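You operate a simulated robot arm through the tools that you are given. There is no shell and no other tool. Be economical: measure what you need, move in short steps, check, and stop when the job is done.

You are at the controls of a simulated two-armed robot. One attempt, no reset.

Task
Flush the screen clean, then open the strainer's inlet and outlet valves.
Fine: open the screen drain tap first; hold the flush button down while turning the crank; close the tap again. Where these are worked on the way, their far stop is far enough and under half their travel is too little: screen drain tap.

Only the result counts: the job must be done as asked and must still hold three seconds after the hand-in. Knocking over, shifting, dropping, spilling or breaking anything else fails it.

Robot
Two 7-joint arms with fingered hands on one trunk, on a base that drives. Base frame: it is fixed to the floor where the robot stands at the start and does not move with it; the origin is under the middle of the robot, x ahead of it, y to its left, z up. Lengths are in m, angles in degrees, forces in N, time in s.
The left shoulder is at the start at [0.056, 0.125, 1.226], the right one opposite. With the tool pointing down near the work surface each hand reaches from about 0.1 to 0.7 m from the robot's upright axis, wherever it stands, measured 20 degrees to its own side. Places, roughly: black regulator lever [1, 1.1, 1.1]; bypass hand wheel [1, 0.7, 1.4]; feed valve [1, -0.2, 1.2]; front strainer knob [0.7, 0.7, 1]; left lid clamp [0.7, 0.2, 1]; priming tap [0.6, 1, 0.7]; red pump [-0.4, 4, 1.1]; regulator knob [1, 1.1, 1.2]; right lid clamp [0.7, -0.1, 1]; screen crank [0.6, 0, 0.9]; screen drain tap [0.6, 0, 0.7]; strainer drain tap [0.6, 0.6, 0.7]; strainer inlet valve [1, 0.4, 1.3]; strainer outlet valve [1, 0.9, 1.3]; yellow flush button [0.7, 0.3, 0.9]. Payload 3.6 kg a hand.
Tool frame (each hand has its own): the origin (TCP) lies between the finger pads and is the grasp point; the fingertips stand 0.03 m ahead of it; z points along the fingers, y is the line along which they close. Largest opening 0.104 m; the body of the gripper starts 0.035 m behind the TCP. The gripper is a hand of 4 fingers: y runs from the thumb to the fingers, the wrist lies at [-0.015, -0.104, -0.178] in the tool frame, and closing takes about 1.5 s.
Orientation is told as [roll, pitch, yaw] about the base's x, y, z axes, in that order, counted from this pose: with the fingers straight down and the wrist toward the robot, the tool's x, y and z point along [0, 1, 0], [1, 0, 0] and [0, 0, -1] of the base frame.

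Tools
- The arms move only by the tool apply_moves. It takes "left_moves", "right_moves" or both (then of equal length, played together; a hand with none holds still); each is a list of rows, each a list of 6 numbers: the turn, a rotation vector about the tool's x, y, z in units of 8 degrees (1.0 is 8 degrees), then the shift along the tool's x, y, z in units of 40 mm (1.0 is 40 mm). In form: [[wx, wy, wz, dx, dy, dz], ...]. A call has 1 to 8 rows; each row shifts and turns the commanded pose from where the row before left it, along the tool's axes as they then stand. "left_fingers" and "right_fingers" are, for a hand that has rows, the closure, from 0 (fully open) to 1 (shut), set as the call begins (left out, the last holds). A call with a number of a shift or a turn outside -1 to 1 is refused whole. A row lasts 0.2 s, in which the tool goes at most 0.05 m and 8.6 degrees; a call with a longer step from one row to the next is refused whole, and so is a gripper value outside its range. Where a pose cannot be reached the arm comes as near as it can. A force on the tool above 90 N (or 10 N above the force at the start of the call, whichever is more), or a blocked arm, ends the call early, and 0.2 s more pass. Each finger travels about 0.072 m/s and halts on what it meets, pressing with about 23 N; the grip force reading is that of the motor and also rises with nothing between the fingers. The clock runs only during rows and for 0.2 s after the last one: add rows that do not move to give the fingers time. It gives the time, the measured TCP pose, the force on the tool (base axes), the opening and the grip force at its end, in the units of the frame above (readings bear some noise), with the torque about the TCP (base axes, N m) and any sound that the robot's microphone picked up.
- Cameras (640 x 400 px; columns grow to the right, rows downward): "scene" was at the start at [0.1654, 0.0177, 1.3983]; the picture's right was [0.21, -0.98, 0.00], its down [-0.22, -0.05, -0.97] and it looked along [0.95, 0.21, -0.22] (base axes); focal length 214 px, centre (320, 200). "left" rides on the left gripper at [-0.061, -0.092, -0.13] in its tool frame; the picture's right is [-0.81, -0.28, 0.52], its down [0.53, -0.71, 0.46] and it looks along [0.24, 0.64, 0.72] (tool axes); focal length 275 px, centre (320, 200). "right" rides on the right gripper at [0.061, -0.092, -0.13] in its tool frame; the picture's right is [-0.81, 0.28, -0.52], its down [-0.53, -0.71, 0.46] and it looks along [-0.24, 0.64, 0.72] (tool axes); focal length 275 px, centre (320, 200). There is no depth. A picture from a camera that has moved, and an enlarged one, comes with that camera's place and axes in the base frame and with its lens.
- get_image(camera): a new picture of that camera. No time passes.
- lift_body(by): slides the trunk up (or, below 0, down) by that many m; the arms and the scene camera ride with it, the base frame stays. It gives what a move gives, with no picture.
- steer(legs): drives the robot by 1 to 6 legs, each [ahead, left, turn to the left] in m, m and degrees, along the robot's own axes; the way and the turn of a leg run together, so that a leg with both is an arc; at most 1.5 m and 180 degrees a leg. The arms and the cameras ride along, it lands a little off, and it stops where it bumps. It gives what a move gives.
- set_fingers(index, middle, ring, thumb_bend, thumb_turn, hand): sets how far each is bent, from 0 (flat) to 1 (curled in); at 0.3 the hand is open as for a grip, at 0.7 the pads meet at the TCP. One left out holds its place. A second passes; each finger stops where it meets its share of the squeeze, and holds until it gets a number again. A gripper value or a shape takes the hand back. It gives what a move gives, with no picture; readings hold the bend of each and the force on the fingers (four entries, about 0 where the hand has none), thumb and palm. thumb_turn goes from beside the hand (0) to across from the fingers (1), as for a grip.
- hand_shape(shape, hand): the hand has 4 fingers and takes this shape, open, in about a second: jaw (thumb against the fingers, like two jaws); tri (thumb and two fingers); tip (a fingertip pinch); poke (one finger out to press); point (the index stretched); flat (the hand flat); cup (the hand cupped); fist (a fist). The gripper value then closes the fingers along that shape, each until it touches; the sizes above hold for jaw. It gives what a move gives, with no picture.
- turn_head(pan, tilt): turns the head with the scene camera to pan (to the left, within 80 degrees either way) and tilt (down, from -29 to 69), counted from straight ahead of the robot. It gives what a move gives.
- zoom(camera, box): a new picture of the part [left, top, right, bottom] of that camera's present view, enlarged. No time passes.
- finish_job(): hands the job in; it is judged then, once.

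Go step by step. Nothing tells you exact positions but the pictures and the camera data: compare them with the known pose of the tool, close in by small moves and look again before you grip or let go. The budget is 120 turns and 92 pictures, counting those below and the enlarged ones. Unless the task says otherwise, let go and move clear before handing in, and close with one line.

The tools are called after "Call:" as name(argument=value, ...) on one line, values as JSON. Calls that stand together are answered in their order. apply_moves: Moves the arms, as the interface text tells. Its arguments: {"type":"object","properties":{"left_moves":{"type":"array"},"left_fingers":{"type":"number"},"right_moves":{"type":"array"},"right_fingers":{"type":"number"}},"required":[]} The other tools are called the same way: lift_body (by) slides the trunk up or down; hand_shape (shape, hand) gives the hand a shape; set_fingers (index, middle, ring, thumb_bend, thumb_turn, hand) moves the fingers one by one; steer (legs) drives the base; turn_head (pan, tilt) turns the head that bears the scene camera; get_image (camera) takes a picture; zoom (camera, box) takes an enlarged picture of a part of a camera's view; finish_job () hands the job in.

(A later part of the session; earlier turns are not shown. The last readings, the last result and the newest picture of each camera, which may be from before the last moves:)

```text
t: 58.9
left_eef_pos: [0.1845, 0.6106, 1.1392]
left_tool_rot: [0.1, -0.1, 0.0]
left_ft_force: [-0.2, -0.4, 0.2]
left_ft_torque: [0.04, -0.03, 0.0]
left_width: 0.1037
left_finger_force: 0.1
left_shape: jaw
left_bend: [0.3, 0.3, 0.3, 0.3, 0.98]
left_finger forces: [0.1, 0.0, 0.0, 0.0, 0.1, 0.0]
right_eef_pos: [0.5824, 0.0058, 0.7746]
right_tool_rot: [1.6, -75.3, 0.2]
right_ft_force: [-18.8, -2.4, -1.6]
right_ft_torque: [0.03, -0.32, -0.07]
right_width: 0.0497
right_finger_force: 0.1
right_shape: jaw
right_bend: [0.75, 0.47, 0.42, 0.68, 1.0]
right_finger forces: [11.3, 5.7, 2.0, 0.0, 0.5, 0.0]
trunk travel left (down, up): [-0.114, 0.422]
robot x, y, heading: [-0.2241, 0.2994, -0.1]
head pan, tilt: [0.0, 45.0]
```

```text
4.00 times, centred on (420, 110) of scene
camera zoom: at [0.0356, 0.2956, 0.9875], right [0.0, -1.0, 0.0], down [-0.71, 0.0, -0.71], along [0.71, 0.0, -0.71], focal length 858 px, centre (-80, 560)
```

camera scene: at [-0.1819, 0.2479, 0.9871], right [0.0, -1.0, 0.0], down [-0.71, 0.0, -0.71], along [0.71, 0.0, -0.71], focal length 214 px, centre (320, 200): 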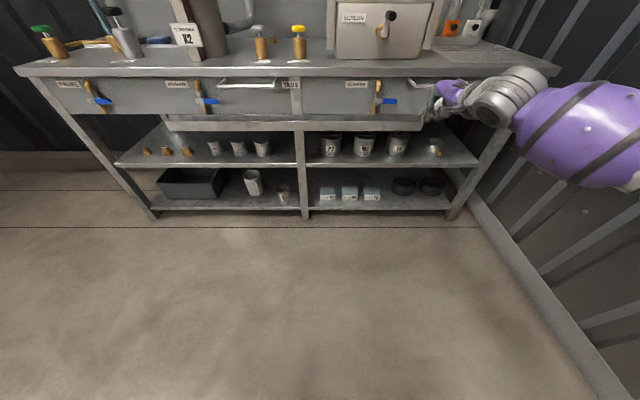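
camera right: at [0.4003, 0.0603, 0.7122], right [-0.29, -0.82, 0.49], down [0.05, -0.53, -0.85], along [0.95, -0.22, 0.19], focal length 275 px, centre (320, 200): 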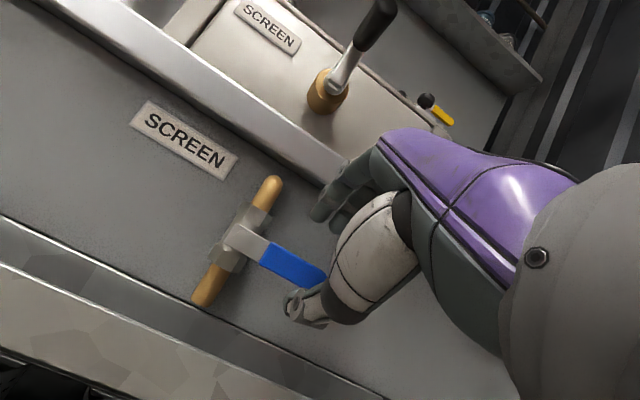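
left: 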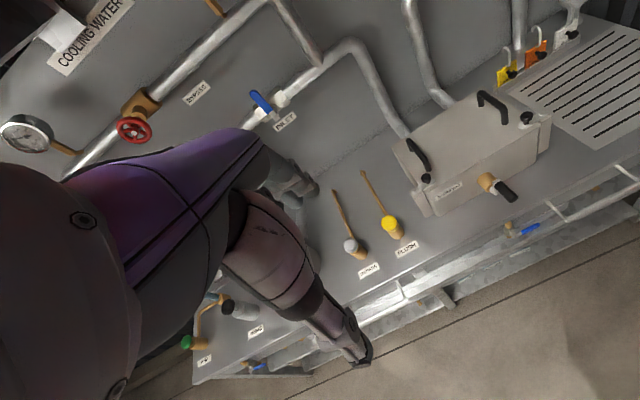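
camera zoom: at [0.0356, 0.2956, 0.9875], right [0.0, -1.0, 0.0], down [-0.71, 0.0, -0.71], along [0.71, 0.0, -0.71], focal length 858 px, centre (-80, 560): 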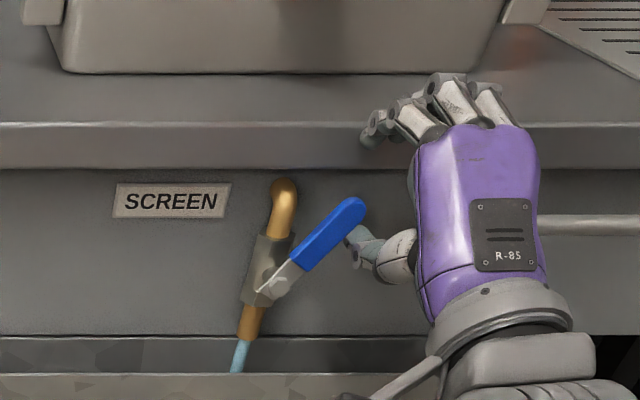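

The lever swung up and water is flowing. The fingers are touching the bench lip lightly, so I'll drop a touch and push left with the thumb to bring the lever to its stop.

Call:
apply_moves(right_moves=[[0, 0, 0, 0, -0.3, -0.2], [0, 0, 0, 0.5, 0, 0], [0, 0, 0, 0.5, 0, 0], [0, 0, 0, 0, 0, 0]])

Call:
zoom(camera="scene", box=[340, 60, 500, 160])

```text
t: 59.9
left_eef_pos: [0.1858, 0.6119, 1.1383]
left_tool_rot: [0.1, 0.1, -0.1]
left_ft_force: [1.0, 0.6, 0.6]
left_ft_torque: [-0.01, 0.01, -0.01]
left_width: 0.1037
left_finger_force: 0.1
left_shape: jaw
left_bend: [0.3, 0.3, 0.3, 0.3, 0.98]
left_finger forces: [0.0, 0.0, 0.0, 0.0, 0.0, 0.1]
right_eef_pos: [0.5762, 0.0165, 0.7642]
right_tool_rot: [2.0, -75.0, 0.7]
right_ft_force: [-0.8, -1.0, 0.0]
right_ft_torque: [-0.03, 0.03, 0.0]
right_width: 0.0525
right_finger_force: 0.0
right_shape: jaw
right_bend: [0.74, 0.45, 0.41, 0.69, 1.0]
right_finger forces: [0.1, 0.0, 0.1, 0.0, 1.4, 0.0]
right hand out of reach, approached as far as the arm can: row 2, 3
trunk travel left (down, up): [-0.114, 0.422]
robot x, y, heading: [-0.224, 0.2988, -0.1]
head pan, tilt: [0.0, 45.0]
```

```text
4.00 times, centred on (420, 110) of scene
camera zoom: at [0.0371, 0.2958, 0.987], right [0.0, -1.0, 0.0], down [-0.71, 0.0, -0.71], along [0.71, 0.0, -0.71], focal length 858 px, centre (-80, 560)
```

zoom: 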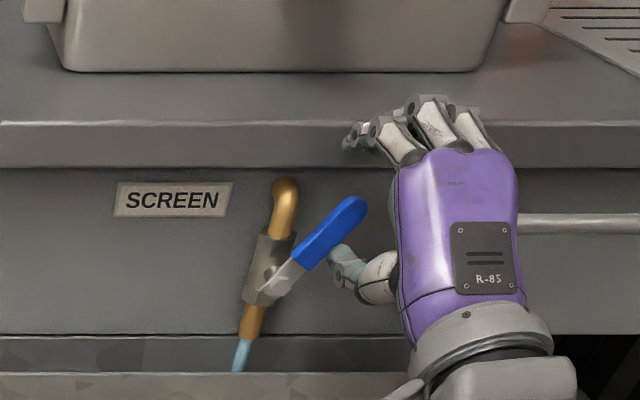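

The arm has no more leftward reach, so I'll use the base to move left and finish the swing.

Call:
steer(legs=[[0, 0.05, 0]])

Call:
zoom(camera="scene", box=[340, 60, 500, 160])

```text
t: 61.0
left_eef_pos: [0.1856, 0.6623, 1.139]
left_tool_rot: [0.1, -0.1, 0.0]
left_ft_force: [-0.5, 0.4, -0.7]
left_ft_torque: [0.02, -0.02, 0.01]
left_width: 0.1039
left_finger_force: 0.1
left_shape: jaw
left_bend: [0.3, 0.3, 0.3, 0.3, 0.98]
left_finger forces: [0.0, 0.0, 0.0, 0.0, 0.1, 0.0]
right_eef_pos: [0.5743, 0.0681, 0.7643]
right_tool_rot: [2.1, -74.9, 0.6]
right_ft_force: [-0.5, 0.2, 0.4]
right_ft_torque: [0.0, 0.0, -0.01]
right_width: 0.0522
right_finger_force: 0.1
right_shape: jaw
right_bend: [0.74, 0.45, 0.41, 0.69, 1.0]
right_finger forces: [0.0, 0.1, 0.0, 0.0, 0.0, 0.0]
trunk travel left (down, up): [-0.114, 0.422]
robot x, y, heading: [-0.2235, 0.3457, 0.3]
head pan, tilt: [0.0, 45.0]
```

```text
4.00 times, centred on (420, 110) of scene
camera zoom: at [0.0371, 0.3464, 0.987], right [0.0, -1.0, 0.0], down [-0.71, 0.0, -0.71], along [0.71, 0.0, -0.71], focal length 858 px, centre (-80, 560)
```

zoom: 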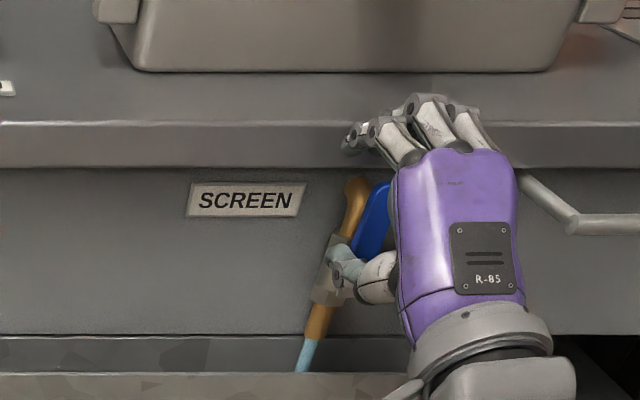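

The lever is now parallel to its pipe with water running, so the drain tap is fully open. I'll back away, raise the trunk, and turn the right hand fingers-down for the crank, whose pivot is about (0.67, 0.045, 0.875) and radius about 0.053.

Call:
steer(legs=[[-0.15, 0, 0]])

Call:
lift_body(by=0.29)

Call:
apply_moves(right_moves=[[1, 0, 0, 0, 0, 0], [1, 0, 0, 0, 0, 0], [1, 0, 0, 0, 0, 0], [1, 0, 0, 0, 0, 0], [1, 0, 0, 0, 0, 0], [1, 0, 0, 0, 0, 0], [1, 0, 0, 0, 0, 0], [1, 0, 0, 0, 0, 0]], right_fingers=0)

Call:
apply_moves(right_moves=[[1, 0, 0, 0, -0.8, 0], [0.4, 0, 0, 0, -0.8, 0], [0, 0, 0, 0, -0.8, 0], [0, 0, 0, 0, -0.8, 0], [0, 0, 0, 0, -0.8, 0], [0, 0, -1, 0, -0.8, 0], [0, 0, -1, 0, 0, 0], [0, 0, -1, 0, 0, 0]])

Call:
get_image(camera="scene")

```text
t: 62.4
left_eef_pos: [0.0377, 0.6626, 1.1385]
left_tool_rot: [0.1, 0.0, 0.0]
left_ft_force: [0.2, 0.4, 0.9]
left_ft_torque: [0.02, -0.01, 0.01]
left_width: 0.1036
left_finger_force: 0.1
left_shape: jaw
left_bend: [0.3, 0.3, 0.3, 0.3, 0.98]
left_finger forces: [0.0, 0.1, 0.1, 0.1, 0.1, 0.0]
right_eef_pos: [0.4278, 0.0677, 0.7639]
right_tool_rot: [2.2, -74.9, 0.6]
right_ft_force: [0.4, -0.1, -0.2]
right_ft_torque: [0.0, -0.01, -0.01]
right_width: 0.0517
right_finger_force: 0.0
right_shape: jaw
right_bend: [0.74, 0.45, 0.41, 0.69, 1.0]
right_finger forces: [0.1, 0.1, 0.0, 0.1, 0.1, 0.1]
trunk travel left (down, up): [-0.114, 0.422]
robot x, y, heading: [-0.3694, 0.3491, -0.1]
head pan, tilt: [0.0, 45.0]
```

```text
t: 65.3
left_eef_pos: [0.0373, 0.6617, 1.4292]
left_tool_rot: [0.1, 0.0, 0.1]
left_ft_force: [-0.1, -0.1, -0.2]
left_ft_torque: [-0.02, 0.0, -0.06]
left_width: 0.1036
left_finger_force: 0.0
left_shape: jaw
left_bend: [0.3, 0.3, 0.3, 0.3, 0.98]
left_finger forces: [0.0, 0.0, 0.0, 0.0, 0.0, 0.0]
right_eef_pos: [0.427, 0.0669, 1.0528]
right_tool_rot: [2.3, -74.7, 0.6]
right_ft_force: [0.6, -0.3, -0.6]
right_ft_torque: [-0.01, -0.01, 0.02]
right_width: 0.0521
right_finger_force: 0.0
right_shape: jaw
right_bend: [0.74, 0.45, 0.41, 0.69, 1.0]
right_finger forces: [0.1, 0.0, 0.0, 0.1, 0.0, 0.0]
trunk travel left (down, up): [-0.404, 0.132]
robot x, y, heading: [-0.3707, 0.3529, 0.0]
head pan, tilt: [0.0, 45.0]
```

```text
t: 67.1
left_eef_pos: [0.0364, 0.6606, 1.4296]
left_tool_rot: [0.1, 0.0, 0.2]
left_ft_force: [0.4, 0.9, 0.4]
left_ft_torque: [-0.01, 0.0, 0.01]
left_width: 0.1034
left_finger_force: 0.1
left_shape: jaw
left_bend: [0.3, 0.3, 0.3, 0.3, 0.98]
left_finger forces: [0.1, 0.0, 0.1, 0.0, 0.0, 0.0]
right_eef_pos: [0.4184, 0.054, 1.0522]
right_tool_rot: [0.4, -16.4, 3.1]
right_ft_force: [0.2, -0.1, 0.6]
right_ft_torque: [-0.02, 0.0, 0.0]
right_width: 0.1038
right_finger_force: 0.1
right_shape: jaw
right_bend: [0.3, 0.3, 0.3, 0.3, 0.98]
right_finger forces: [0.0, 0.0, 0.1, 0.1, 0.0, 0.0]
right hand out of reach, approached as far as the arm can: row 8
trunk travel left (down, up): [-0.404, 0.132]
robot x, y, heading: [-0.3678, 0.3497, 0.1]
head pan, tilt: [0.0, 45.0]
```

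```text
t: 68.9
left_eef_pos: [0.0366, 0.6631, 1.4288]
left_tool_rot: [0.0, 0.0, 0.0]
left_ft_force: [0.0, 0.9, 0.6]
left_ft_torque: [0.01, -0.01, -0.01]
left_width: 0.1036
left_finger_force: 0.0
left_shape: jaw
left_bend: [0.3, 0.3, 0.3, 0.3, 0.98]
left_finger forces: [0.0, 0.1, 0.0, 0.0, 0.0, 0.1]
right_eef_pos: [0.2297, 0.0692, 1.0401]
right_tool_rot: [-3.5, -7.5, 24.2]
right_ft_force: [-0.2, 0.8, -1.1]
right_ft_torque: [-0.01, 0.01, 0.01]
right_width: 0.1038
right_finger_force: 0.2
right_shape: jaw
right_bend: [0.3, 0.3, 0.3, 0.3, 0.98]
right_finger forces: [0.0, 0.0, 0.0, 0.0, 0.0, 0.0]
right hand out of reach, approached as far as the arm can: row 8
trunk travel left (down, up): [-0.404, 0.132]
robot x, y, heading: [-0.3679, 0.3477, 0.3]
head pan, tilt: [0.0, 45.0]
```

```text
36 pictures are left
camera scene: at [-0.1951, 0.3469, 1.2918], right [0.0, -1.0, 0.0], down [-0.71, 0.0, -0.71], along [0.71, 0.0, -0.71], focal length 214 px, centre (320, 200)
```

scene: 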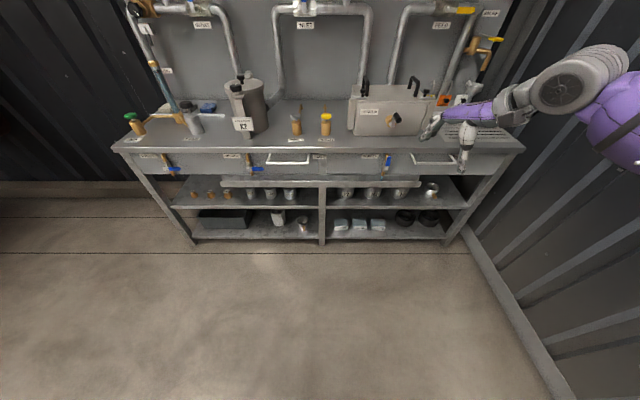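

I'll pull the right hand in toward the robot's centre first, then continue the yaw.

Call:
apply_moves(right_moves=[[0, 0, 0, 0.93, -0.16, -0.18], [0, 0, 0, 0.93, -0.16, -0.18], [0, 0, 0, 0.93, -0.16, -0.18], [0, 0, 0, 0.93, -0.16, -0.18], [0, 0, 0, 0.93, -0.16, -0.18], [0, 0, 0, 0.93, -0.16, -0.18], [0, 0, 0, 0.93, -0.16, -0.18], [0.9, 0.4, 0, 0, 0, 0]])

Call:
apply_moves(right_moves=[[0, 0, -1, 0, 0, 0], [0, 0, -1, 0, 0, 0], [0, 0, -1, 0, 0, 0], [0, 0, -1, 0, 0, 0], [0, 0, -1, 0, 0, 0], [0, 0, -1, 0, 0, 0], [0, 0, -1, 0, 0, 0], [0, 0, -1, 0, 0, 0]])

```text
t: 70.7
left_eef_pos: [0.0391, 0.6614, 1.4291]
left_tool_rot: [0.0, 0.0, 0.1]
left_ft_force: [-0.1, 0.0, 0.0]
left_ft_torque: [-0.01, 0.03, 0.03]
left_width: 0.1032
left_finger_force: 0.1
left_shape: jaw
left_bend: [0.3, 0.3, 0.3, 0.3, 0.98]
left_finger forces: [0.1, 0.0, 0.1, 0.0, 0.0, 0.0]
right_eef_pos: [0.078, 0.2892, 1.0698]
right_tool_rot: [-0.2, -0.3, 23.9]
right_ft_force: [0.5, -0.2, -0.7]
right_ft_torque: [0.02, 0.06, -0.01]
right_width: 0.1037
right_finger_force: 0.0
right_shape: jaw
right_bend: [0.3, 0.3, 0.3, 0.3, 0.98]
right_finger forces: [0.0, 0.0, 0.1, 0.0, 0.0, 0.0]
trunk travel left (down, up): [-0.404, 0.132]
robot x, y, heading: [-0.3721, 0.3451, -0.0]
head pan, tilt: [0.0, 45.0]
```

```text
t: 72.5
left_eef_pos: [0.0371, 0.6621, 1.4293]
left_tool_rot: [0.1, 0.0, 0.1]
left_ft_force: [0.0, 0.2, 0.2]
left_ft_torque: [-0.02, -0.01, 0.04]
left_width: 0.1037
left_finger_force: 0.0
left_shape: jaw
left_bend: [0.3, 0.3, 0.3, 0.3, 0.98]
left_finger forces: [0.1, 0.1, 0.0, 0.0, 0.0, 0.0]
right_eef_pos: [0.0776, 0.2882, 1.0696]
right_tool_rot: [-0.2, -0.4, 60.0]
right_ft_force: [0.4, -0.1, -0.4]
right_ft_torque: [0.0, -0.01, 0.02]
right_width: 0.1038
right_finger_force: 0.1
right_shape: jaw
right_bend: [0.3, 0.3, 0.3, 0.3, 0.98]
right_finger forces: [0.0, 0.1, 0.0, 0.0, 0.1, 0.0]
right hand out of reach, approached as far as the arm can: row 5, 6, 7, 8
trunk travel left (down, up): [-0.404, 0.132]
robot x, y, heading: [-0.3675, 0.3472, -0.1]
head pan, tilt: [0.0, 45.0]
```

The right hand points straight down at yaw 60°, which is good enough to grip the handle. I'll drive in so the crank is under the right hand and the button is within the left hand's reach.

Call:
steer(legs=[[0, -0.217, 0], [0.48, 0, 0]])

Call:
get_image(camera="scene")

```text
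t: 77.5
left_eef_pos: [0.5196, 0.445, 1.4283]
left_tool_rot: [0.0, -0.1, 0.0]
left_ft_force: [0.4, -0.3, 0.1]
left_ft_torque: [0.01, 0.0, 0.0]
left_width: 0.1035
left_finger_force: 0.0
left_shape: jaw
left_bend: [0.3, 0.3, 0.3, 0.3, 0.98]
left_finger forces: [0.1, 0.0, 0.0, 0.0, 0.1, 0.0]
right_eef_pos: [0.558, 0.0727, 1.0683]
right_tool_rot: [-0.3, -0.3, 59.9]
right_ft_force: [-0.1, 0.7, 0.4]
right_ft_torque: [0.01, -0.02, 0.01]
right_width: 0.1037
right_finger_force: 0.0
right_shape: jaw
right_bend: [0.3, 0.3, 0.3, 0.3, 0.98]
right_finger forces: [0.1, 0.0, 0.1, 0.0, 0.0, 0.0]
trunk travel left (down, up): [-0.404, 0.132]
robot x, y, heading: [0.1102, 0.1349, 0.4]
head pan, tilt: [0.0, 45.0]
```

```text
35 pictures are left
camera scene: at [0.2864, 0.1301, 1.2916], right [0.0, -1.0, 0.0], down [-0.71, 0.0, -0.71], along [0.71, 0.0, -0.71], focal length 214 px, centre (320, 200)
```

scene: 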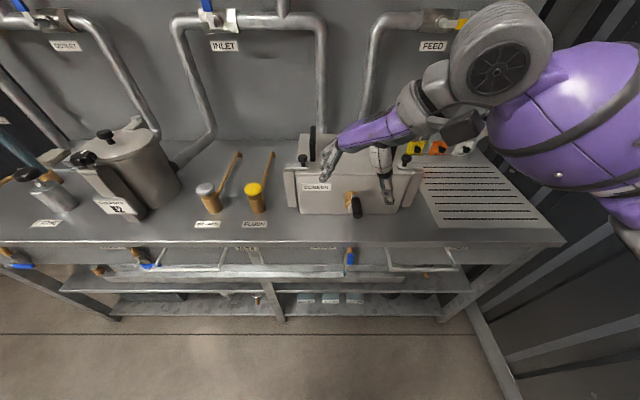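

I'll lower the open right hand over the crank handle at about (0.605, 0.045, 0.93), stopping to check before I grip.

Call:
apply_moves(right_moves=[[0, 0, 0, -0.36, 0, 0.8], [0, 0, 0, -0.36, 0, 0.8], [0, 0, 0, -0.36, 0, 0.8], [0, 0, 0, -0.36, 0, 0.8], [0, 0, 0, 0, 0, 0]])

Call:
zoom(camera="scene", box=[280, 130, 440, 250])

Call:
get_image(camera="right")

```text
t: 78.7
left_eef_pos: [0.5188, 0.4473, 1.4291]
left_tool_rot: [0.1, 0.0, 0.0]
left_ft_force: [0.2, 0.1, 0.5]
left_ft_torque: [0.0, 0.02, 0.02]
left_width: 0.1035
left_finger_force: 0.0
left_shape: jaw
left_bend: [0.3, 0.3, 0.3, 0.3, 0.98]
left_finger forces: [0.0, 0.0, 0.0, 0.0, 0.0, 0.1]
right_eef_pos: [0.5754, 0.0632, 1.0262]
right_tool_rot: [-0.3, -0.2, 59.7]
right_ft_force: [0.0, 0.6, 0.0]
right_ft_torque: [-0.02, -0.02, -0.04]
right_width: 0.1039
right_finger_force: 0.1
right_shape: jaw
right_bend: [0.3, 0.3, 0.3, 0.3, 0.98]
right_finger forces: [0.2, 0.1, 0.0, 0.0, 0.1, 0.0]
right hand out of reach, approached as far as the arm can: row 2, 3, 4
trunk travel left (down, up): [-0.404, 0.132]
robot x, y, heading: [0.1116, 0.1295, 0.1]
head pan, tilt: [0.0, 45.0]
```

```text
3.33 times, centred on (360, 190) of scene
camera zoom: at [0.2862, 0.1301, 1.2916], right [0.0, -1.0, 0.0], down [-0.71, 0.0, -0.71], along [0.71, 0.0, -0.71], focal length 715 px, centre (187, 233)
```

zoom: 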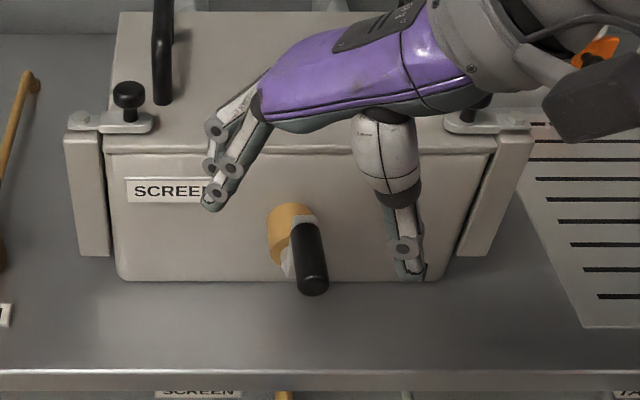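

```text
33 pictures are left
camera right: at [0.4758, 0.0141, 1.1558], right [0.84, -0.17, 0.52], down [0.11, -0.88, -0.46], along [0.54, 0.44, -0.72], focal length 275 px, centre (320, 200)
```

right: 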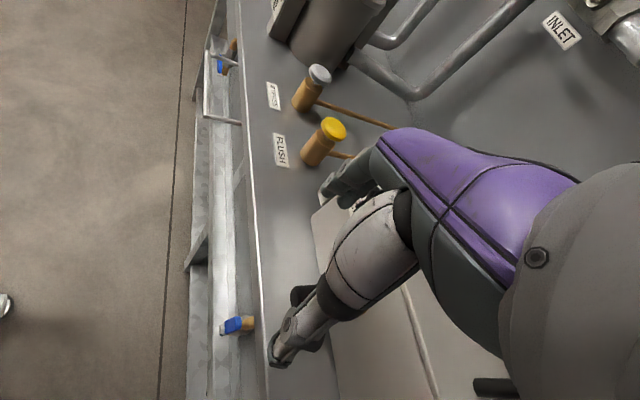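

The arm has little downward freedom here, so I'll raise it relative to the trunk and finish the yaw. Then I'll lower the trunk instead.

Call:
apply_moves(right_moves=[[0, 0, 0, 0, 0, -0.8], [0, 0, 0, 0, 0, -0.8], [0, 0, 0, 0, 0, -0.8], [0, 0, 0, 0, 0, -0.8], [0, 0, -0.9, 0, 0, 0], [0, 0, -0.9, 0, 0, 0], [0, 0, -0.9, 0, 0, 0], [0, 0, -0.9, 0, 0, 0]])

```text
t: 80.5
left_eef_pos: [0.5194, 0.4462, 1.4293]
left_tool_rot: [0.1, 0.0, -0.1]
left_ft_force: [-0.4, 0.1, 0.5]
left_ft_torque: [-0.02, 0.0, 0.0]
left_width: 0.1036
left_finger_force: 0.0
left_shape: jaw
left_bend: [0.3, 0.3, 0.3, 0.3, 0.98]
left_finger forces: [0.0, 0.0, 0.0, 0.1, 0.1, 0.1]
right_eef_pos: [0.5754, 0.0628, 1.1565]
right_tool_rot: [-0.2, -0.3, 59.8]
right_ft_force: [0.3, -0.4, 0.7]
right_ft_torque: [0.01, -0.03, -0.01]
right_width: 0.1037
right_finger_force: 0.1
right_shape: jaw
right_bend: [0.3, 0.3, 0.3, 0.3, 0.98]
right_finger forces: [0.1, 0.0, 0.0, 0.0, 0.1, 0.0]
right hand out of reach, approached as far as the arm can: row 5, 6, 7, 8
trunk travel left (down, up): [-0.404, 0.132]
robot x, y, heading: [0.1061, 0.1353, 0.4]
head pan, tilt: [0.0, 45.0]
```

Up is free and the yaw stays at 60°, so I'll centre over the handle and then lower with the trunk.

Call:
apply_moves(right_moves=[[0, 0, 0, -0.47, 0, -0.6], [0, 0, 0, -0.47, 0, -0.6], [0, 0, 0, 0, 0, 0]])

Call:
lift_body(by=-0.2)

Call:
get_image(camera="scene")

```text
t: 81.2
left_eef_pos: [0.5178, 0.4458, 1.4288]
left_tool_rot: [0.0, 0.1, 0.0]
left_ft_force: [0.9, -0.5, 0.1]
left_ft_torque: [0.01, 0.02, -0.01]
left_width: 0.1035
left_finger_force: 0.1
left_shape: jaw
left_bend: [0.3, 0.3, 0.3, 0.3, 0.98]
left_finger forces: [0.0, 0.1, 0.0, 0.0, 0.0, 0.0]
right_eef_pos: [0.5809, 0.0588, 1.1622]
right_tool_rot: [-0.4, -0.2, 59.9]
right_ft_force: [0.0, 0.4, 0.5]
right_ft_torque: [0.02, 0.02, -0.01]
right_width: 0.1039
right_finger_force: 0.0
right_shape: jaw
right_bend: [0.3, 0.3, 0.3, 0.3, 0.98]
right_finger forces: [0.1, 0.0, 0.0, 0.1, 0.1, 0.0]
right hand out of reach, approached as far as the arm can: row 1, 2
trunk travel left (down, up): [-0.404, 0.132]
robot x, y, heading: [0.1109, 0.1323, 0.3]
head pan, tilt: [0.0, 45.0]
```

```text
t: 83.4
left_eef_pos: [0.5179, 0.4449, 1.2284]
left_tool_rot: [0.2, 0.0, 0.0]
left_ft_force: [-0.2, -0.2, 0.5]
left_ft_torque: [-0.01, -0.02, -0.04]
left_width: 0.1038
left_finger_force: 0.0
left_shape: jaw
left_bend: [0.3, 0.3, 0.3, 0.3, 0.98]
left_finger forces: [0.0, 0.0, 0.0, 0.0, 0.0, 0.0]
right_eef_pos: [0.58, 0.0589, 0.964]
right_tool_rot: [-0.4, -0.3, 59.8]
right_ft_force: [-0.1, -0.2, -0.4]
right_ft_torque: [0.03, -0.01, 0.03]
right_width: 0.1037
right_finger_force: 0.1
right_shape: jaw
right_bend: [0.3, 0.3, 0.3, 0.3, 0.98]
right_finger forces: [0.0, 0.0, 0.0, 0.1, 0.1, 0.0]
trunk travel left (down, up): [-0.204, 0.332]
robot x, y, heading: [0.1102, 0.1326, 0.1]
head pan, tilt: [0.0, 45.0]
```

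```text
32 pictures are left
camera scene: at [0.3361, 0.1301, 1.0903], right [0.0, -1.0, 0.0], down [-0.71, 0.0, -0.71], along [0.71, 0.0, -0.71], focal length 214 px, centre (320, 200)
```

scene: 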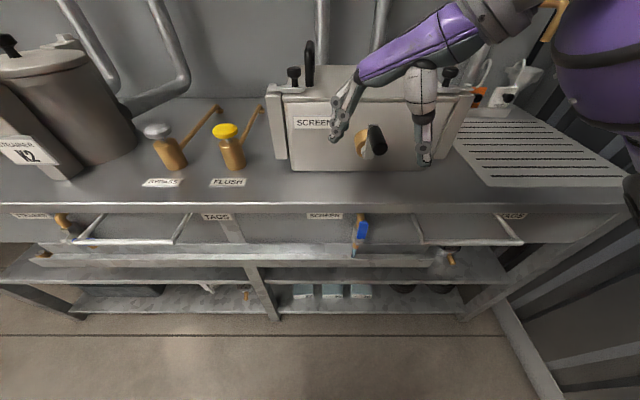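

The yaw is at a joint limit and blocks other motion. I'll turn the base 15° left and take that yaw off the wrist to gain freedom.

Call:
lift_body(by=0.1)

Call:
steer(legs=[[0, 0, 15], [0.01, -0.133, 0]])

Call:
apply_moves(right_moves=[[0, 0, 1, 0, 0, 0], [0, 0, 1, 0, 0, 0], [0, 0, 0.2, 0, 0, 0]])

```text
t: 84.8
left_eef_pos: [0.5189, 0.4461, 1.3286]
left_tool_rot: [0.0, 0.0, 0.0]
left_ft_force: [0.1, -0.6, 0.1]
left_ft_torque: [0.01, 0.01, 0.0]
left_width: 0.1039
left_finger_force: 0.0
left_shape: jaw
left_bend: [0.3, 0.3, 0.3, 0.3, 0.98]
left_finger forces: [0.0, 0.0, 0.0, 0.0, 0.0, 0.0]
right_eef_pos: [0.5801, 0.0582, 1.0622]
right_tool_rot: [-0.2, -0.2, 59.9]
right_ft_force: [0.1, -0.2, -0.4]
right_ft_torque: [0.03, 0.02, -0.01]
right_width: 0.1036
right_finger_force: 0.0
right_shape: jaw
right_bend: [0.3, 0.3, 0.3, 0.3, 0.98]
right_finger forces: [0.1, 0.0, 0.1, 0.1, 0.0, 0.0]
trunk travel left (down, up): [-0.304, 0.232]
robot x, y, heading: [0.1082, 0.1318, 0.2]
head pan, tilt: [0.0, 45.0]
```

```text
t: 87.5
left_eef_pos: [0.4685, 0.4134, 1.3288]
left_tool_rot: [0.1, 0.0, 14.8]
left_ft_force: [-0.1, 0.4, 0.0]
left_ft_torque: [0.02, -0.01, -0.03]
left_width: 0.1037
left_finger_force: 0.0
left_shape: jaw
left_bend: [0.3, 0.3, 0.3, 0.3, 0.98]
left_finger forces: [0.1, 0.0, 0.0, 0.0, 0.0, 0.0]
right_eef_pos: [0.628, 0.056, 1.0628]
right_tool_rot: [-0.3, -0.3, 74.8]
right_ft_force: [-0.4, -0.3, -0.3]
right_ft_torque: [0.01, 0.02, 0.03]
right_width: 0.1037
right_finger_force: 0.0
right_shape: jaw
right_bend: [0.3, 0.3, 0.3, 0.3, 0.98]
right_finger forces: [0.0, 0.0, 0.0, 0.0, 0.0, 0.1]
trunk travel left (down, up): [-0.304, 0.232]
robot x, y, heading: [0.1545, 0.0039, 14.8]
head pan, tilt: [0.0, 45.0]
```

```text
t: 88.2
left_eef_pos: [0.4676, 0.4144, 1.3288]
left_tool_rot: [0.0, 0.0, 14.9]
left_ft_force: [0.2, 1.1, -0.2]
left_ft_torque: [0.0, 0.02, 0.0]
left_width: 0.1034
left_finger_force: 0.0
left_shape: jaw
left_bend: [0.3, 0.3, 0.3, 0.3, 0.98]
left_finger forces: [0.0, 0.1, 0.0, 0.1, 0.0, 0.0]
right_eef_pos: [0.627, 0.0576, 1.064]
right_tool_rot: [-0.2, -0.4, 57.2]
right_ft_force: [-0.2, 0.1, -1.2]
right_ft_torque: [-0.01, 0.0, 0.0]
right_width: 0.1039
right_finger_force: 0.1
right_shape: jaw
right_bend: [0.3, 0.3, 0.3, 0.3, 0.98]
right_finger forces: [0.0, 0.1, 0.0, 0.0, 0.0, 0.0]
trunk travel left (down, up): [-0.304, 0.232]
robot x, y, heading: [0.157, 0.002, 15.0]
head pan, tilt: [0.0, 45.0]
```

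I'll test the crank circle in the air at this relative height before going down, to see whether the arm can follow it.

Call:
apply_moves(right_moves=[[0, 0, 0, 0.12, -0.26, -0.69], [0, 0, 0, 0.12, -0.26, -0.69], [0, 0, 0, 0, 0, 0]])

Call:
apply_moves(right_moves=[[0, 0, 0, 0.527, 0.817, 0.4], [0, 0, 0, 0.218, 0.338, 0.97], [0, 0, 0, -0.218, -0.338, 0.97], [0, 0, 0, -0.527, -0.817, 0.4], [0, 0, 0, -0.527, -0.817, -0.4], [0, 0, 0, -0.218, -0.338, -0.97], [0, 0, 0, 0.218, 0.338, -0.97], [0, 0, 0, 0.527, 0.817, -0.4]])

```text
t: 89.0
left_eef_pos: [0.4683, 0.4137, 1.3288]
left_tool_rot: [0.2, 0.0, 14.9]
left_ft_force: [-0.2, 0.4, -0.1]
left_ft_torque: [-0.04, 0.01, 0.02]
left_width: 0.1035
left_finger_force: 0.1
left_shape: jaw
left_bend: [0.3, 0.3, 0.3, 0.3, 0.98]
left_finger forces: [0.0, 0.0, 0.0, 0.0, 0.0, 0.0]
right_eef_pos: [0.6076, 0.0443, 1.1187]
right_tool_rot: [-0.2, -0.3, 57.2]
right_ft_force: [-0.8, 0.5, 0.5]
right_ft_torque: [0.04, 0.01, 0.0]
right_width: 0.1038
right_finger_force: 0.0
right_shape: jaw
right_bend: [0.3, 0.3, 0.3, 0.3, 0.98]
right_finger forces: [0.0, 0.1, 0.1, 0.1, 0.0, 0.0]
trunk travel left (down, up): [-0.304, 0.232]
robot x, y, heading: [0.1532, 0.0061, 15.0]
head pan, tilt: [0.0, 45.0]
```

```text
t: 90.8
left_eef_pos: [0.468, 0.4157, 1.3287]
left_tool_rot: [0.0, 0.1, 14.9]
left_ft_force: [-0.6, -0.5, -0.5]
left_ft_torque: [0.01, 0.02, -0.02]
left_width: 0.1038
left_finger_force: 0.1
left_shape: jaw
left_bend: [0.3, 0.3, 0.3, 0.3, 0.98]
left_finger forces: [0.1, 0.1, 0.0, 0.1, 0.1, 0.1]
right_eef_pos: [0.6073, 0.0442, 1.1179]
right_tool_rot: [-0.3, -0.2, 57.2]
right_ft_force: [0.1, 0.8, 0.0]
right_ft_torque: [0.03, 0.01, -0.02]
right_width: 0.1042
right_finger_force: 0.1
right_shape: jaw
right_bend: [0.3, 0.3, 0.3, 0.3, 0.98]
right_finger forces: [0.0, 0.0, 0.1, 0.0, 0.1, 0.1]
trunk travel left (down, up): [-0.304, 0.232]
robot x, y, heading: [0.1538, 0.0062, 14.8]
head pan, tilt: [0.0, 45.0]
```

The full circle is reachable. I'll lower the trunk so the open jaw straddles the handle, then check.

Call:
lift_body(by=-0.18)

Call:
get_image(camera="scene")

Call:
get_image(camera="right")

```text
t: 92.8
left_eef_pos: [0.4679, 0.4137, 1.1496]
left_tool_rot: [0.0, 0.0, 14.9]
left_ft_force: [-0.1, -0.6, 0.3]
left_ft_torque: [-0.03, -0.03, 0.03]
left_width: 0.1034
left_finger_force: 0.1
left_shape: jaw
left_bend: [0.3, 0.3, 0.3, 0.3, 0.98]
left_finger forces: [0.0, 0.0, 0.2, 0.0, 0.1, 0.1]
right_eef_pos: [0.6065, 0.0449, 0.9383]
right_tool_rot: [-0.2, -0.4, 57.1]
right_ft_force: [0.2, 0.2, -0.7]
right_ft_torque: [0.01, -0.02, 0.0]
right_width: 0.1035
right_finger_force: 0.1
right_shape: jaw
right_bend: [0.3, 0.3, 0.3, 0.3, 0.98]
right_finger forces: [0.1, 0.0, 0.1, 0.0, 0.0, 0.1]
trunk travel left (down, up): [-0.124, 0.412]
robot x, y, heading: [0.1553, 0.0054, 15.1]
head pan, tilt: [0.0, 45.0]
```

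```text
31 pictures are left
camera scene: at [0.401, 0.0693, 0.9987], right [0.26, -0.97, 0.0], down [-0.68, -0.18, -0.71], along [0.68, 0.18, -0.71], focal length 214 px, centre (320, 200)
```

scene: 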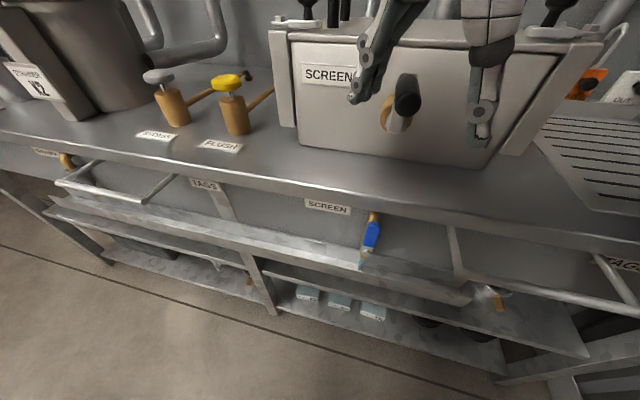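

```text
30 pictures are left
camera right: at [0.5053, -0.0006, 1.0673], right [0.83, -0.21, 0.52], down [0.06, -0.89, -0.46], along [0.56, 0.41, -0.72], focal length 275 px, centre (320, 200)
```

right: 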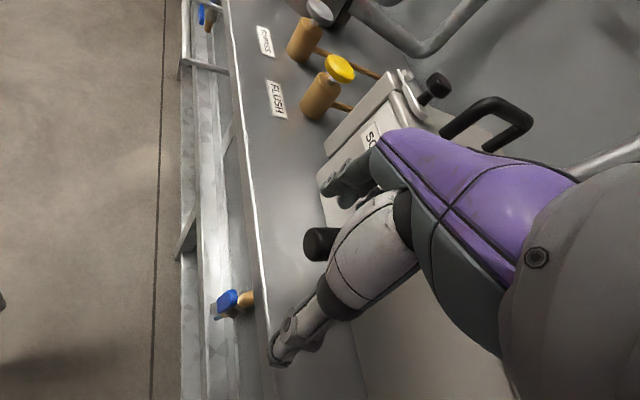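

The handle sits between the right thumb and fingers. I'll move forward a few millimetres and close on it. At the same time I'll close the left hand and bring it up toward the button.

Call:
apply_moves(right_moves=[[0, 0, 0, -0.17, 0.11, 0.1], [0, 0, 0, 0, 0, 0], [0, 0, 0, 0, 0, 0], [0, 0, 0, 0, 0, 0], [0, 0, 0, 0, 0, 0], [0, 0, 0, 0, 0, 0], [0, 0, 0, 0, 0, 0], [0, 0, 0, 0, 0, 0]], right_fingers=1, left_moves=[[0, 0, 0, -0.3, 0.7, 0], [0, 0, 0, -0.3, 0.7, 0], [0, 0, 0, -0.3, 0.7, 0], [0, 0, 0, -0.3, 0.7, 0], [0, 0, 0, -0.3, 0.7, 0], [0, 0, 0, -0.3, 0.7, 0], [0, 0, 0, -0.3, 0.7, 0], [0, 0, 0, -0.3, 0.7, 0]], left_fingers=1)

Call:
get_image(camera="scene")

```text
t: 94.7
left_eef_pos: [0.6524, 0.397, 1.1454]
left_tool_rot: [-0.1, 0.1, 15.0]
left_ft_force: [-1.2, 0.6, -0.5]
left_ft_torque: [-0.01, -0.01, 0.0]
left_width: 0.0001
left_finger_force: 22.8
left_shape: jaw
left_bend: [0.7, 0.7, 0.7, 0.47, 1.0]
left_finger forces: [0.0, 0.0, 0.1, 0.1, 0.1, 0.0]
left hand out of reach, approached as far as the arm can: row 6, 7, 8
right_eef_pos: [0.6152, 0.0446, 0.933]
right_tool_rot: [-0.1, -0.2, 57.3]
right_ft_force: [-3.9, 1.1, -17.7]
right_ft_torque: [0.0, 0.06, 0.25]
right_width: 0.0124
right_finger_force: 23.2
right_shape: jaw
right_bend: [0.72, 0.6, 0.38, 0.74, 1.0]
right_finger forces: [12.7, 5.5, 3.4, 0.1, 19.9, 0.0]
trunk travel left (down, up): [-0.124, 0.412]
robot x, y, heading: [0.1542, 0.005, 15.1]
head pan, tilt: [0.0, 45.0]
```

```text
29 pictures are left
camera scene: at [0.4015, 0.0695, 0.9984], right [0.26, -0.97, 0.0], down [-0.68, -0.18, -0.71], along [0.68, 0.18, -0.71], focal length 214 px, centre (320, 200)
```

scene: 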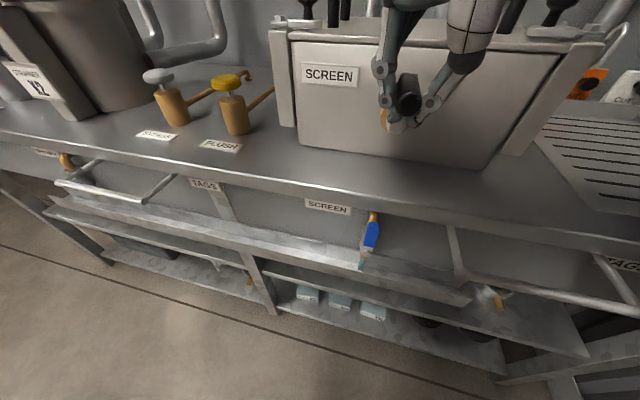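

The handle is gripped. Now I'll bring the left hand down to just above the button.

Call:
apply_moves(left_moves=[[0, 0, 0, -0.1, 0, 0.9], [0, 0, 0, -0.45, 0.28, 0.75], [0, 0, 0, -0.45, 0.28, 0.75], [0, 0, 0, -0.45, 0.28, 0.75], [0, 0, 0, -0.45, 0.28, 0.75], [0, 0, 0, -0.45, 0.28, 0.6], [0, 0, 0, 0, 0, 0]])

Call:
get_image(camera="left")

Call:
zoom(camera="scene", box=[140, 0, 460, 200])

```text
t: 96.2
left_eef_pos: [0.7294, 0.321, 0.9636]
left_tool_rot: [0.0, 0.0, 14.9]
left_ft_force: [-0.8, 1.1, -0.6]
left_ft_torque: [-0.03, 0.03, -0.02]
left_width: 0.0
left_finger_force: 23.1
left_shape: jaw
left_bend: [0.7, 0.7, 0.7, 0.47, 1.0]
left_finger forces: [0.1, 0.1, 0.0, 0.1, 0.0, 0.1]
right_eef_pos: [0.616, 0.0444, 0.933]
right_tool_rot: [-0.2, -0.2, 57.3]
right_ft_force: [-5.7, 0.3, -23.8]
right_ft_torque: [-0.05, 0.15, 0.25]
right_width: 0.0123
right_finger_force: 22.9
right_shape: jaw
right_bend: [0.72, 0.6, 0.38, 0.74, 1.0]
right_finger forces: [13.7, 6.6, 3.3, 0.0, 21.0, 0.0]
trunk travel left (down, up): [-0.124, 0.412]
robot x, y, heading: [0.1535, 0.0044, 15.0]
head pan, tilt: [0.0, 45.0]
```

```text
28 pictures are left
camera left: at [0.6569, 0.2376, 1.0948], right [-0.06, -0.85, -0.52], down [-0.83, 0.33, -0.45], along [0.56, 0.4, -0.72], focal length 275 px, centre (320, 200)
```

left: 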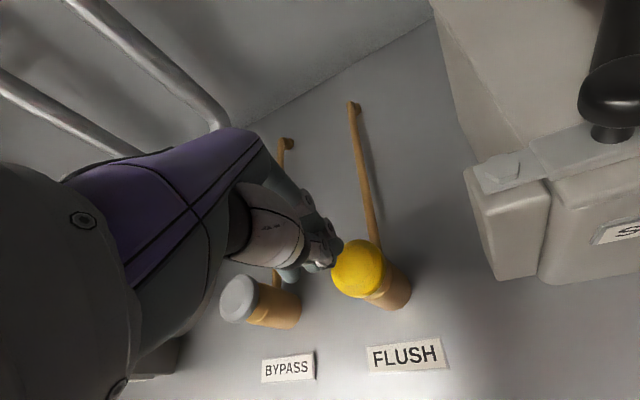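

```text
2.00 times, centred on (300, 100) of scene
camera zoom: at [0.4018, 0.0695, 0.9984], right [0.26, -0.97, 0.0], down [-0.68, -0.18, -0.71], along [0.68, 0.18, -0.71], focal length 429 px, centre (360, 400)
```

zoom: 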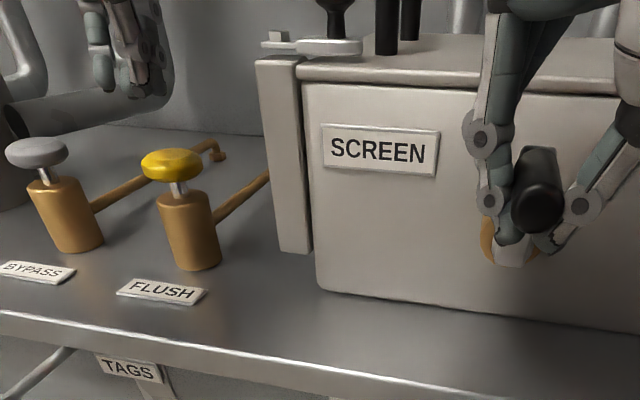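

The left fingertips are directly above the button. I'll press down in small steps and watch the force.

Call:
apply_moves(left_moves=[[0, 0, 0, 0.05, 0.05, 0.4], [0, 0, 0, 0, 0, 0.4], [0, 0, 0, 0, 0, 0.35], [0, 0, 0, 0, 0, 0.25], [0, 0, 0, 0, 0, 0]])

Call:
zoom(camera="scene", box=[140, 0, 460, 200])

```text
t: 97.5
left_eef_pos: [0.7317, 0.3234, 0.9103]
left_tool_rot: [0.1, -0.1, 15.0]
left_ft_force: [2.2, 2.1, 7.7]
left_ft_torque: [0.04, -0.1, -0.03]
left_width: 0.0
left_finger_force: 22.6
left_shape: jaw
left_bend: [0.7, 0.7, 0.7, 0.47, 1.0]
left_finger forces: [0.0, 0.1, 0.1, 0.0, 0.0, 0.0]
right_eef_pos: [0.6163, 0.0435, 0.9339]
right_tool_rot: [-0.2, -0.3, 57.3]
right_ft_force: [-5.3, 1.0, -25.9]
right_ft_torque: [-0.07, 0.17, 0.27]
right_width: 0.0121
right_finger_force: 22.9
right_shape: jaw
right_bend: [0.72, 0.6, 0.38, 0.74, 1.0]
right_finger forces: [14.1, 6.9, 3.3, 0.0, 21.4, 0.1]
trunk travel left (down, up): [-0.124, 0.412]
robot x, y, heading: [0.1509, 0.0053, 15.0]
head pan, tilt: [0.0, 45.0]
heard: click
```

```text
2.00 times, centred on (300, 100) of scene
camera zoom: at [0.4017, 0.0694, 0.9985], right [0.26, -0.97, 0.0], down [-0.68, -0.18, -0.71], along [0.68, 0.18, -0.71], focal length 429 px, centre (360, 400)
```

zoom: 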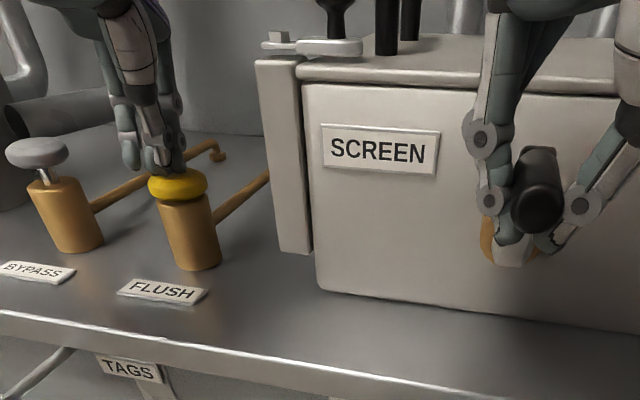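

I heard a click; the button is down. Holding it there, I'll start turning the crank clockwise through a first 120°.

Call:
apply_moves(right_moves=[[0, 0, 0, -0.351, -0.547, 0.175], [0, 0, 0, -0.2565, -0.4, 0.475], [0, 0, 0, -0.0945, -0.147, 0.65], [0, 0, 0, 0.0945, 0.147, 0.65]], left_moves=[[0, 0, 0, 0, 0, 0.12], [0, 0, 0, 0, 0, 0], [0, 0, 0, 0, 0, 0], [0, 0, 0, 0, 0, 0]])

Call:
zoom(camera="scene", box=[140, 0, 460, 200])

```text
t: 98.5
left_eef_pos: [0.7204, 0.3303, 0.9101]
left_tool_rot: [-0.5, -0.4, 15.0]
left_ft_force: [1.5, 2.5, 7.8]
left_ft_torque: [0.03, -0.05, 0.0]
left_width: 0.0
left_finger_force: 22.7
left_shape: jaw
left_bend: [0.7, 0.7, 0.7, 0.47, 1.0]
left_finger forces: [0.0, 0.1, 0.0, 0.1, 0.0, 0.1]
right_eef_pos: [0.6096, 0.0026, 0.8732]
right_tool_rot: [-2.8, -1.7, 56.3]
right_ft_force: [23.7, -29.0, 1.4]
right_ft_torque: [0.52, -0.11, -0.45]
right_width: 0.0133
right_finger_force: 23.1
right_shape: jaw
right_bend: [0.73, 0.74, 0.33, 0.78, 1.0]
right_finger forces: [1.8, 0.0, 15.1, 0.0, 25.7, 0.1]
trunk travel left (down, up): [-0.124, 0.412]
robot x, y, heading: [0.1517, 0.0048, 15.0]
head pan, tilt: [0.0, 45.0]
```

```text
2.00 times, centred on (300, 100) of scene
camera zoom: at [0.3886, 0.0776, 1.0035], right [0.26, -0.97, 0.01], down [-0.67, -0.19, -0.71], along [0.69, 0.18, -0.7], focal length 429 px, centre (360, 400)
```

zoom: 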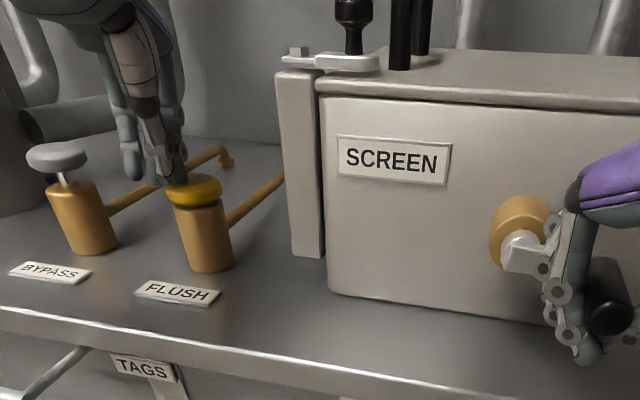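

The crank turns freely and is now pointing right. The fingers may come close to the bench top at the bottom of the circle, so I'll ride slightly higher and further back on the handle through there.

Call:
apply_moves(right_moves=[[0, 0, 0, 0.36, 0.33, 0.375], [0, 0, 0, 0.456, 0.477, 0.075], [0, 0, 0, 0.351, 0.547, -0.175], [0, 0, 0, 0.2565, 0.4, -0.475], [0, 0, 0, 0, 0, 0]])

Call:
zoom(camera="scene", box=[140, 0, 460, 200])

```text
t: 99.3
left_eef_pos: [0.718, 0.302, 0.9109]
left_tool_rot: [0.2, -0.6, 13.6]
left_ft_force: [-14.3, -3.9, 3.4]
left_ft_torque: [-0.1, 0.34, 0.07]
left_width: 0.0
left_finger_force: 23.3
left_shape: jaw
left_bend: [0.7, 0.7, 0.7, 0.47, 1.0]
left_finger forces: [0.0, 0.0, 0.0, 0.0, 0.0, 0.0]
right_eef_pos: [0.6133, 0.0134, 0.8608]
right_tool_rot: [-3.8, -1.8, 49.3]
right_ft_force: [-53.3, -69.0, 40.9]
right_ft_torque: [2.55, -5.37, -0.25]
right_width: 0.0151
right_finger_force: 23.2
right_shape: jaw
right_bend: [0.73, 0.74, 0.44, 0.73, 1.0]
right_finger forces: [0.1, 12.8, 196.2, 0.0, 42.1, 0.0]
trunk travel left (down, up): [-0.124, 0.412]
robot x, y, heading: [0.1495, 0.0026, 13.7]
head pan, tilt: [0.0, 45.0]
heard: click
stopped in row 4 (right hand): the force on the tool passed its limit at 102 N (the readings are from after the stop); the commanded pose is now the measured one
```

```text
2.00 times, centred on (300, 100) of scene
camera zoom: at [0.3831, 0.056, 1.001], right [0.24, -0.97, 0.0], down [-0.68, -0.16, -0.72], along [0.7, 0.17, -0.7], focal length 429 px, centre (360, 400)
```

zoom: 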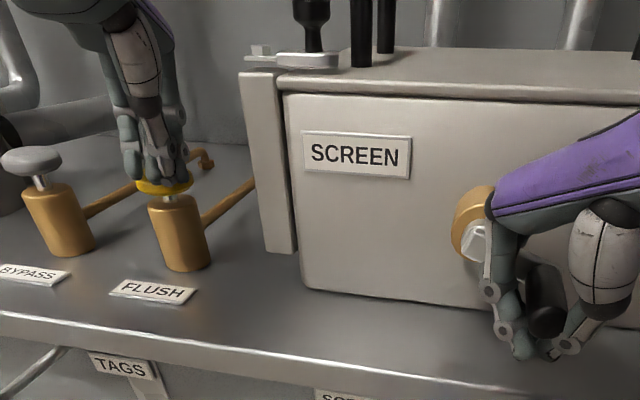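

The ring finger jammed against the crank arm and the button slipped free. I'll release the handle, back the right hand off, and lift the left hand clear before regripping with a forward tilt.

Call:
apply_moves(right_moves=[[0, 0, 0, 0, 0, 0], [0, 0, 0, 0, 0, 0], [0, 0, 0, 0, 0, 0], [0, 0, 0, 0, 0, 0], [0, 0, 0, 0, 0, 0], [0, 0, 0, 0.6, -0.4, 0], [0, 0, 0, 0.6, -0.4, -0.2], [0, 0, 0, 0.4, -0.3, -0.5]], right_fingers=0.2, left_moves=[[0, 0, 0, 0, 0, -0.5], [0, 0, 0, 0, 0, -0.5], [0, 0, 0, 0, 0, -0.5], [0, 0, 0, 0, 0, 0], [0, 0, 0, 0, 0, 0], [0, 0, 0, 0, 0, 0], [0, 0, 0, 0, 0, 0], [0, 0, 0, 0, 0, 0]])

Call:
get_image(camera="scene")

```text
t: 101.0
left_eef_pos: [0.7406, 0.3078, 0.9613]
left_tool_rot: [0.1, 0.3, 14.0]
left_ft_force: [-1.4, 0.3, -0.6]
left_ft_torque: [-0.01, 0.02, 0.02]
left_width: 0.0
left_finger_force: 22.4
left_shape: jaw
left_bend: [0.7, 0.7, 0.7, 0.47, 1.0]
left_finger forces: [0.0, 0.1, 0.0, 0.0, 0.1, 0.0]
right_eef_pos: [0.5895, 0.0186, 0.8548]
right_tool_rot: [-2.9, 0.5, 44.8]
right_ft_force: [44.6, -18.0, -7.8]
right_ft_torque: [0.37, 1.52, -1.79]
right_width: 0.0829
right_finger_force: 0.0
right_shape: jaw
right_bend: [0.27, 0.34, 0.17, 0.5, 0.99]
right_finger forces: [0.1, 0.0, 47.7, 0.1, 0.0, 0.0]
trunk travel left (down, up): [-0.124, 0.412]
robot x, y, heading: [0.1553, 0.0033, 14.0]
head pan, tilt: [0.0, 45.0]
stopped in row 8 (right hand): the force on the tool passed its limit at 112 N (the readings are from after the stop); the commanded pose is now the measured one
```

```text
23 pictures are left
camera scene: at [0.4058, 0.0621, 0.9966], right [0.24, -0.97, 0.0], down [-0.69, -0.17, -0.71], along [0.68, 0.17, -0.71], focal length 214 px, centre (320, 200)
```

scene: 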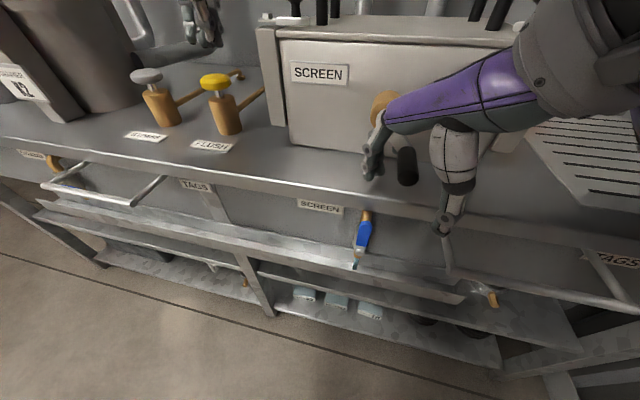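

The ring finger is hooked behind the crank arm. I'll ease forward to unload it, then lift straight up.

Call:
apply_moves(right_moves=[[0, 0, 0, -0.25, 0.25, 0], [0, 0, 0, 0, 0, -0.4], [0, 0, 0, 0, 0, -0.6], [0, 0, 0, 0, 0, -0.8], [0, 0, 0, 0, 0, -0.8], [0, 0, 0, 0, 0, 0]])

Call:
get_image(camera="scene")

```text
t: 102.3
left_eef_pos: [0.7356, 0.3096, 0.9644]
left_tool_rot: [0.1, 0.2, 13.9]
left_ft_force: [0.2, 0.2, 0.2]
left_ft_torque: [0.02, -0.01, -0.02]
left_width: 0.0
left_finger_force: 23.4
left_shape: jaw
left_bend: [0.7, 0.7, 0.7, 0.47, 1.0]
left_finger forces: [0.0, 0.1, 0.0, 0.1, 0.0, 0.1]
right_eef_pos: [0.591, 0.0278, 0.9618]
right_tool_rot: [-3.0, 0.0, 46.2]
right_ft_force: [-0.6, 0.1, -0.6]
right_ft_torque: [0.02, 0.01, 0.0]
right_width: 0.083
right_finger_force: 0.1
right_shape: jaw
right_bend: [0.27, 0.34, 0.31, 0.5, 0.99]
right_finger forces: [0.1, 0.0, 0.0, 0.0, 0.0, 0.0]
trunk travel left (down, up): [-0.124, 0.412]
robot x, y, heading: [0.1528, 0.0024, 13.8]
head pan, tilt: [0.0, 45.0]
```

```text
22 pictures are left
camera scene: at [0.4018, 0.0633, 0.9986], right [0.24, -0.97, 0.0], down [-0.69, -0.17, -0.71], along [0.69, 0.17, -0.71], focal length 214 px, centre (320, 200)
```

scene: 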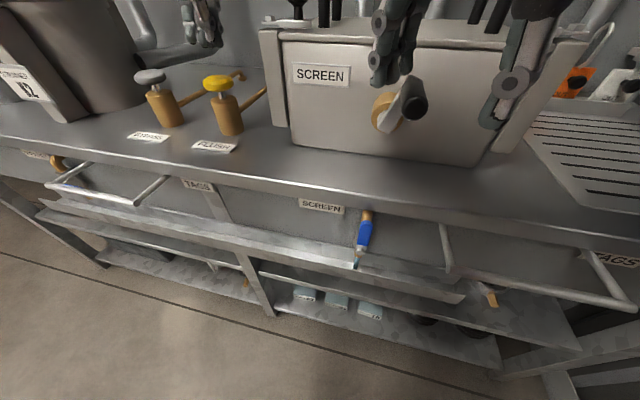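

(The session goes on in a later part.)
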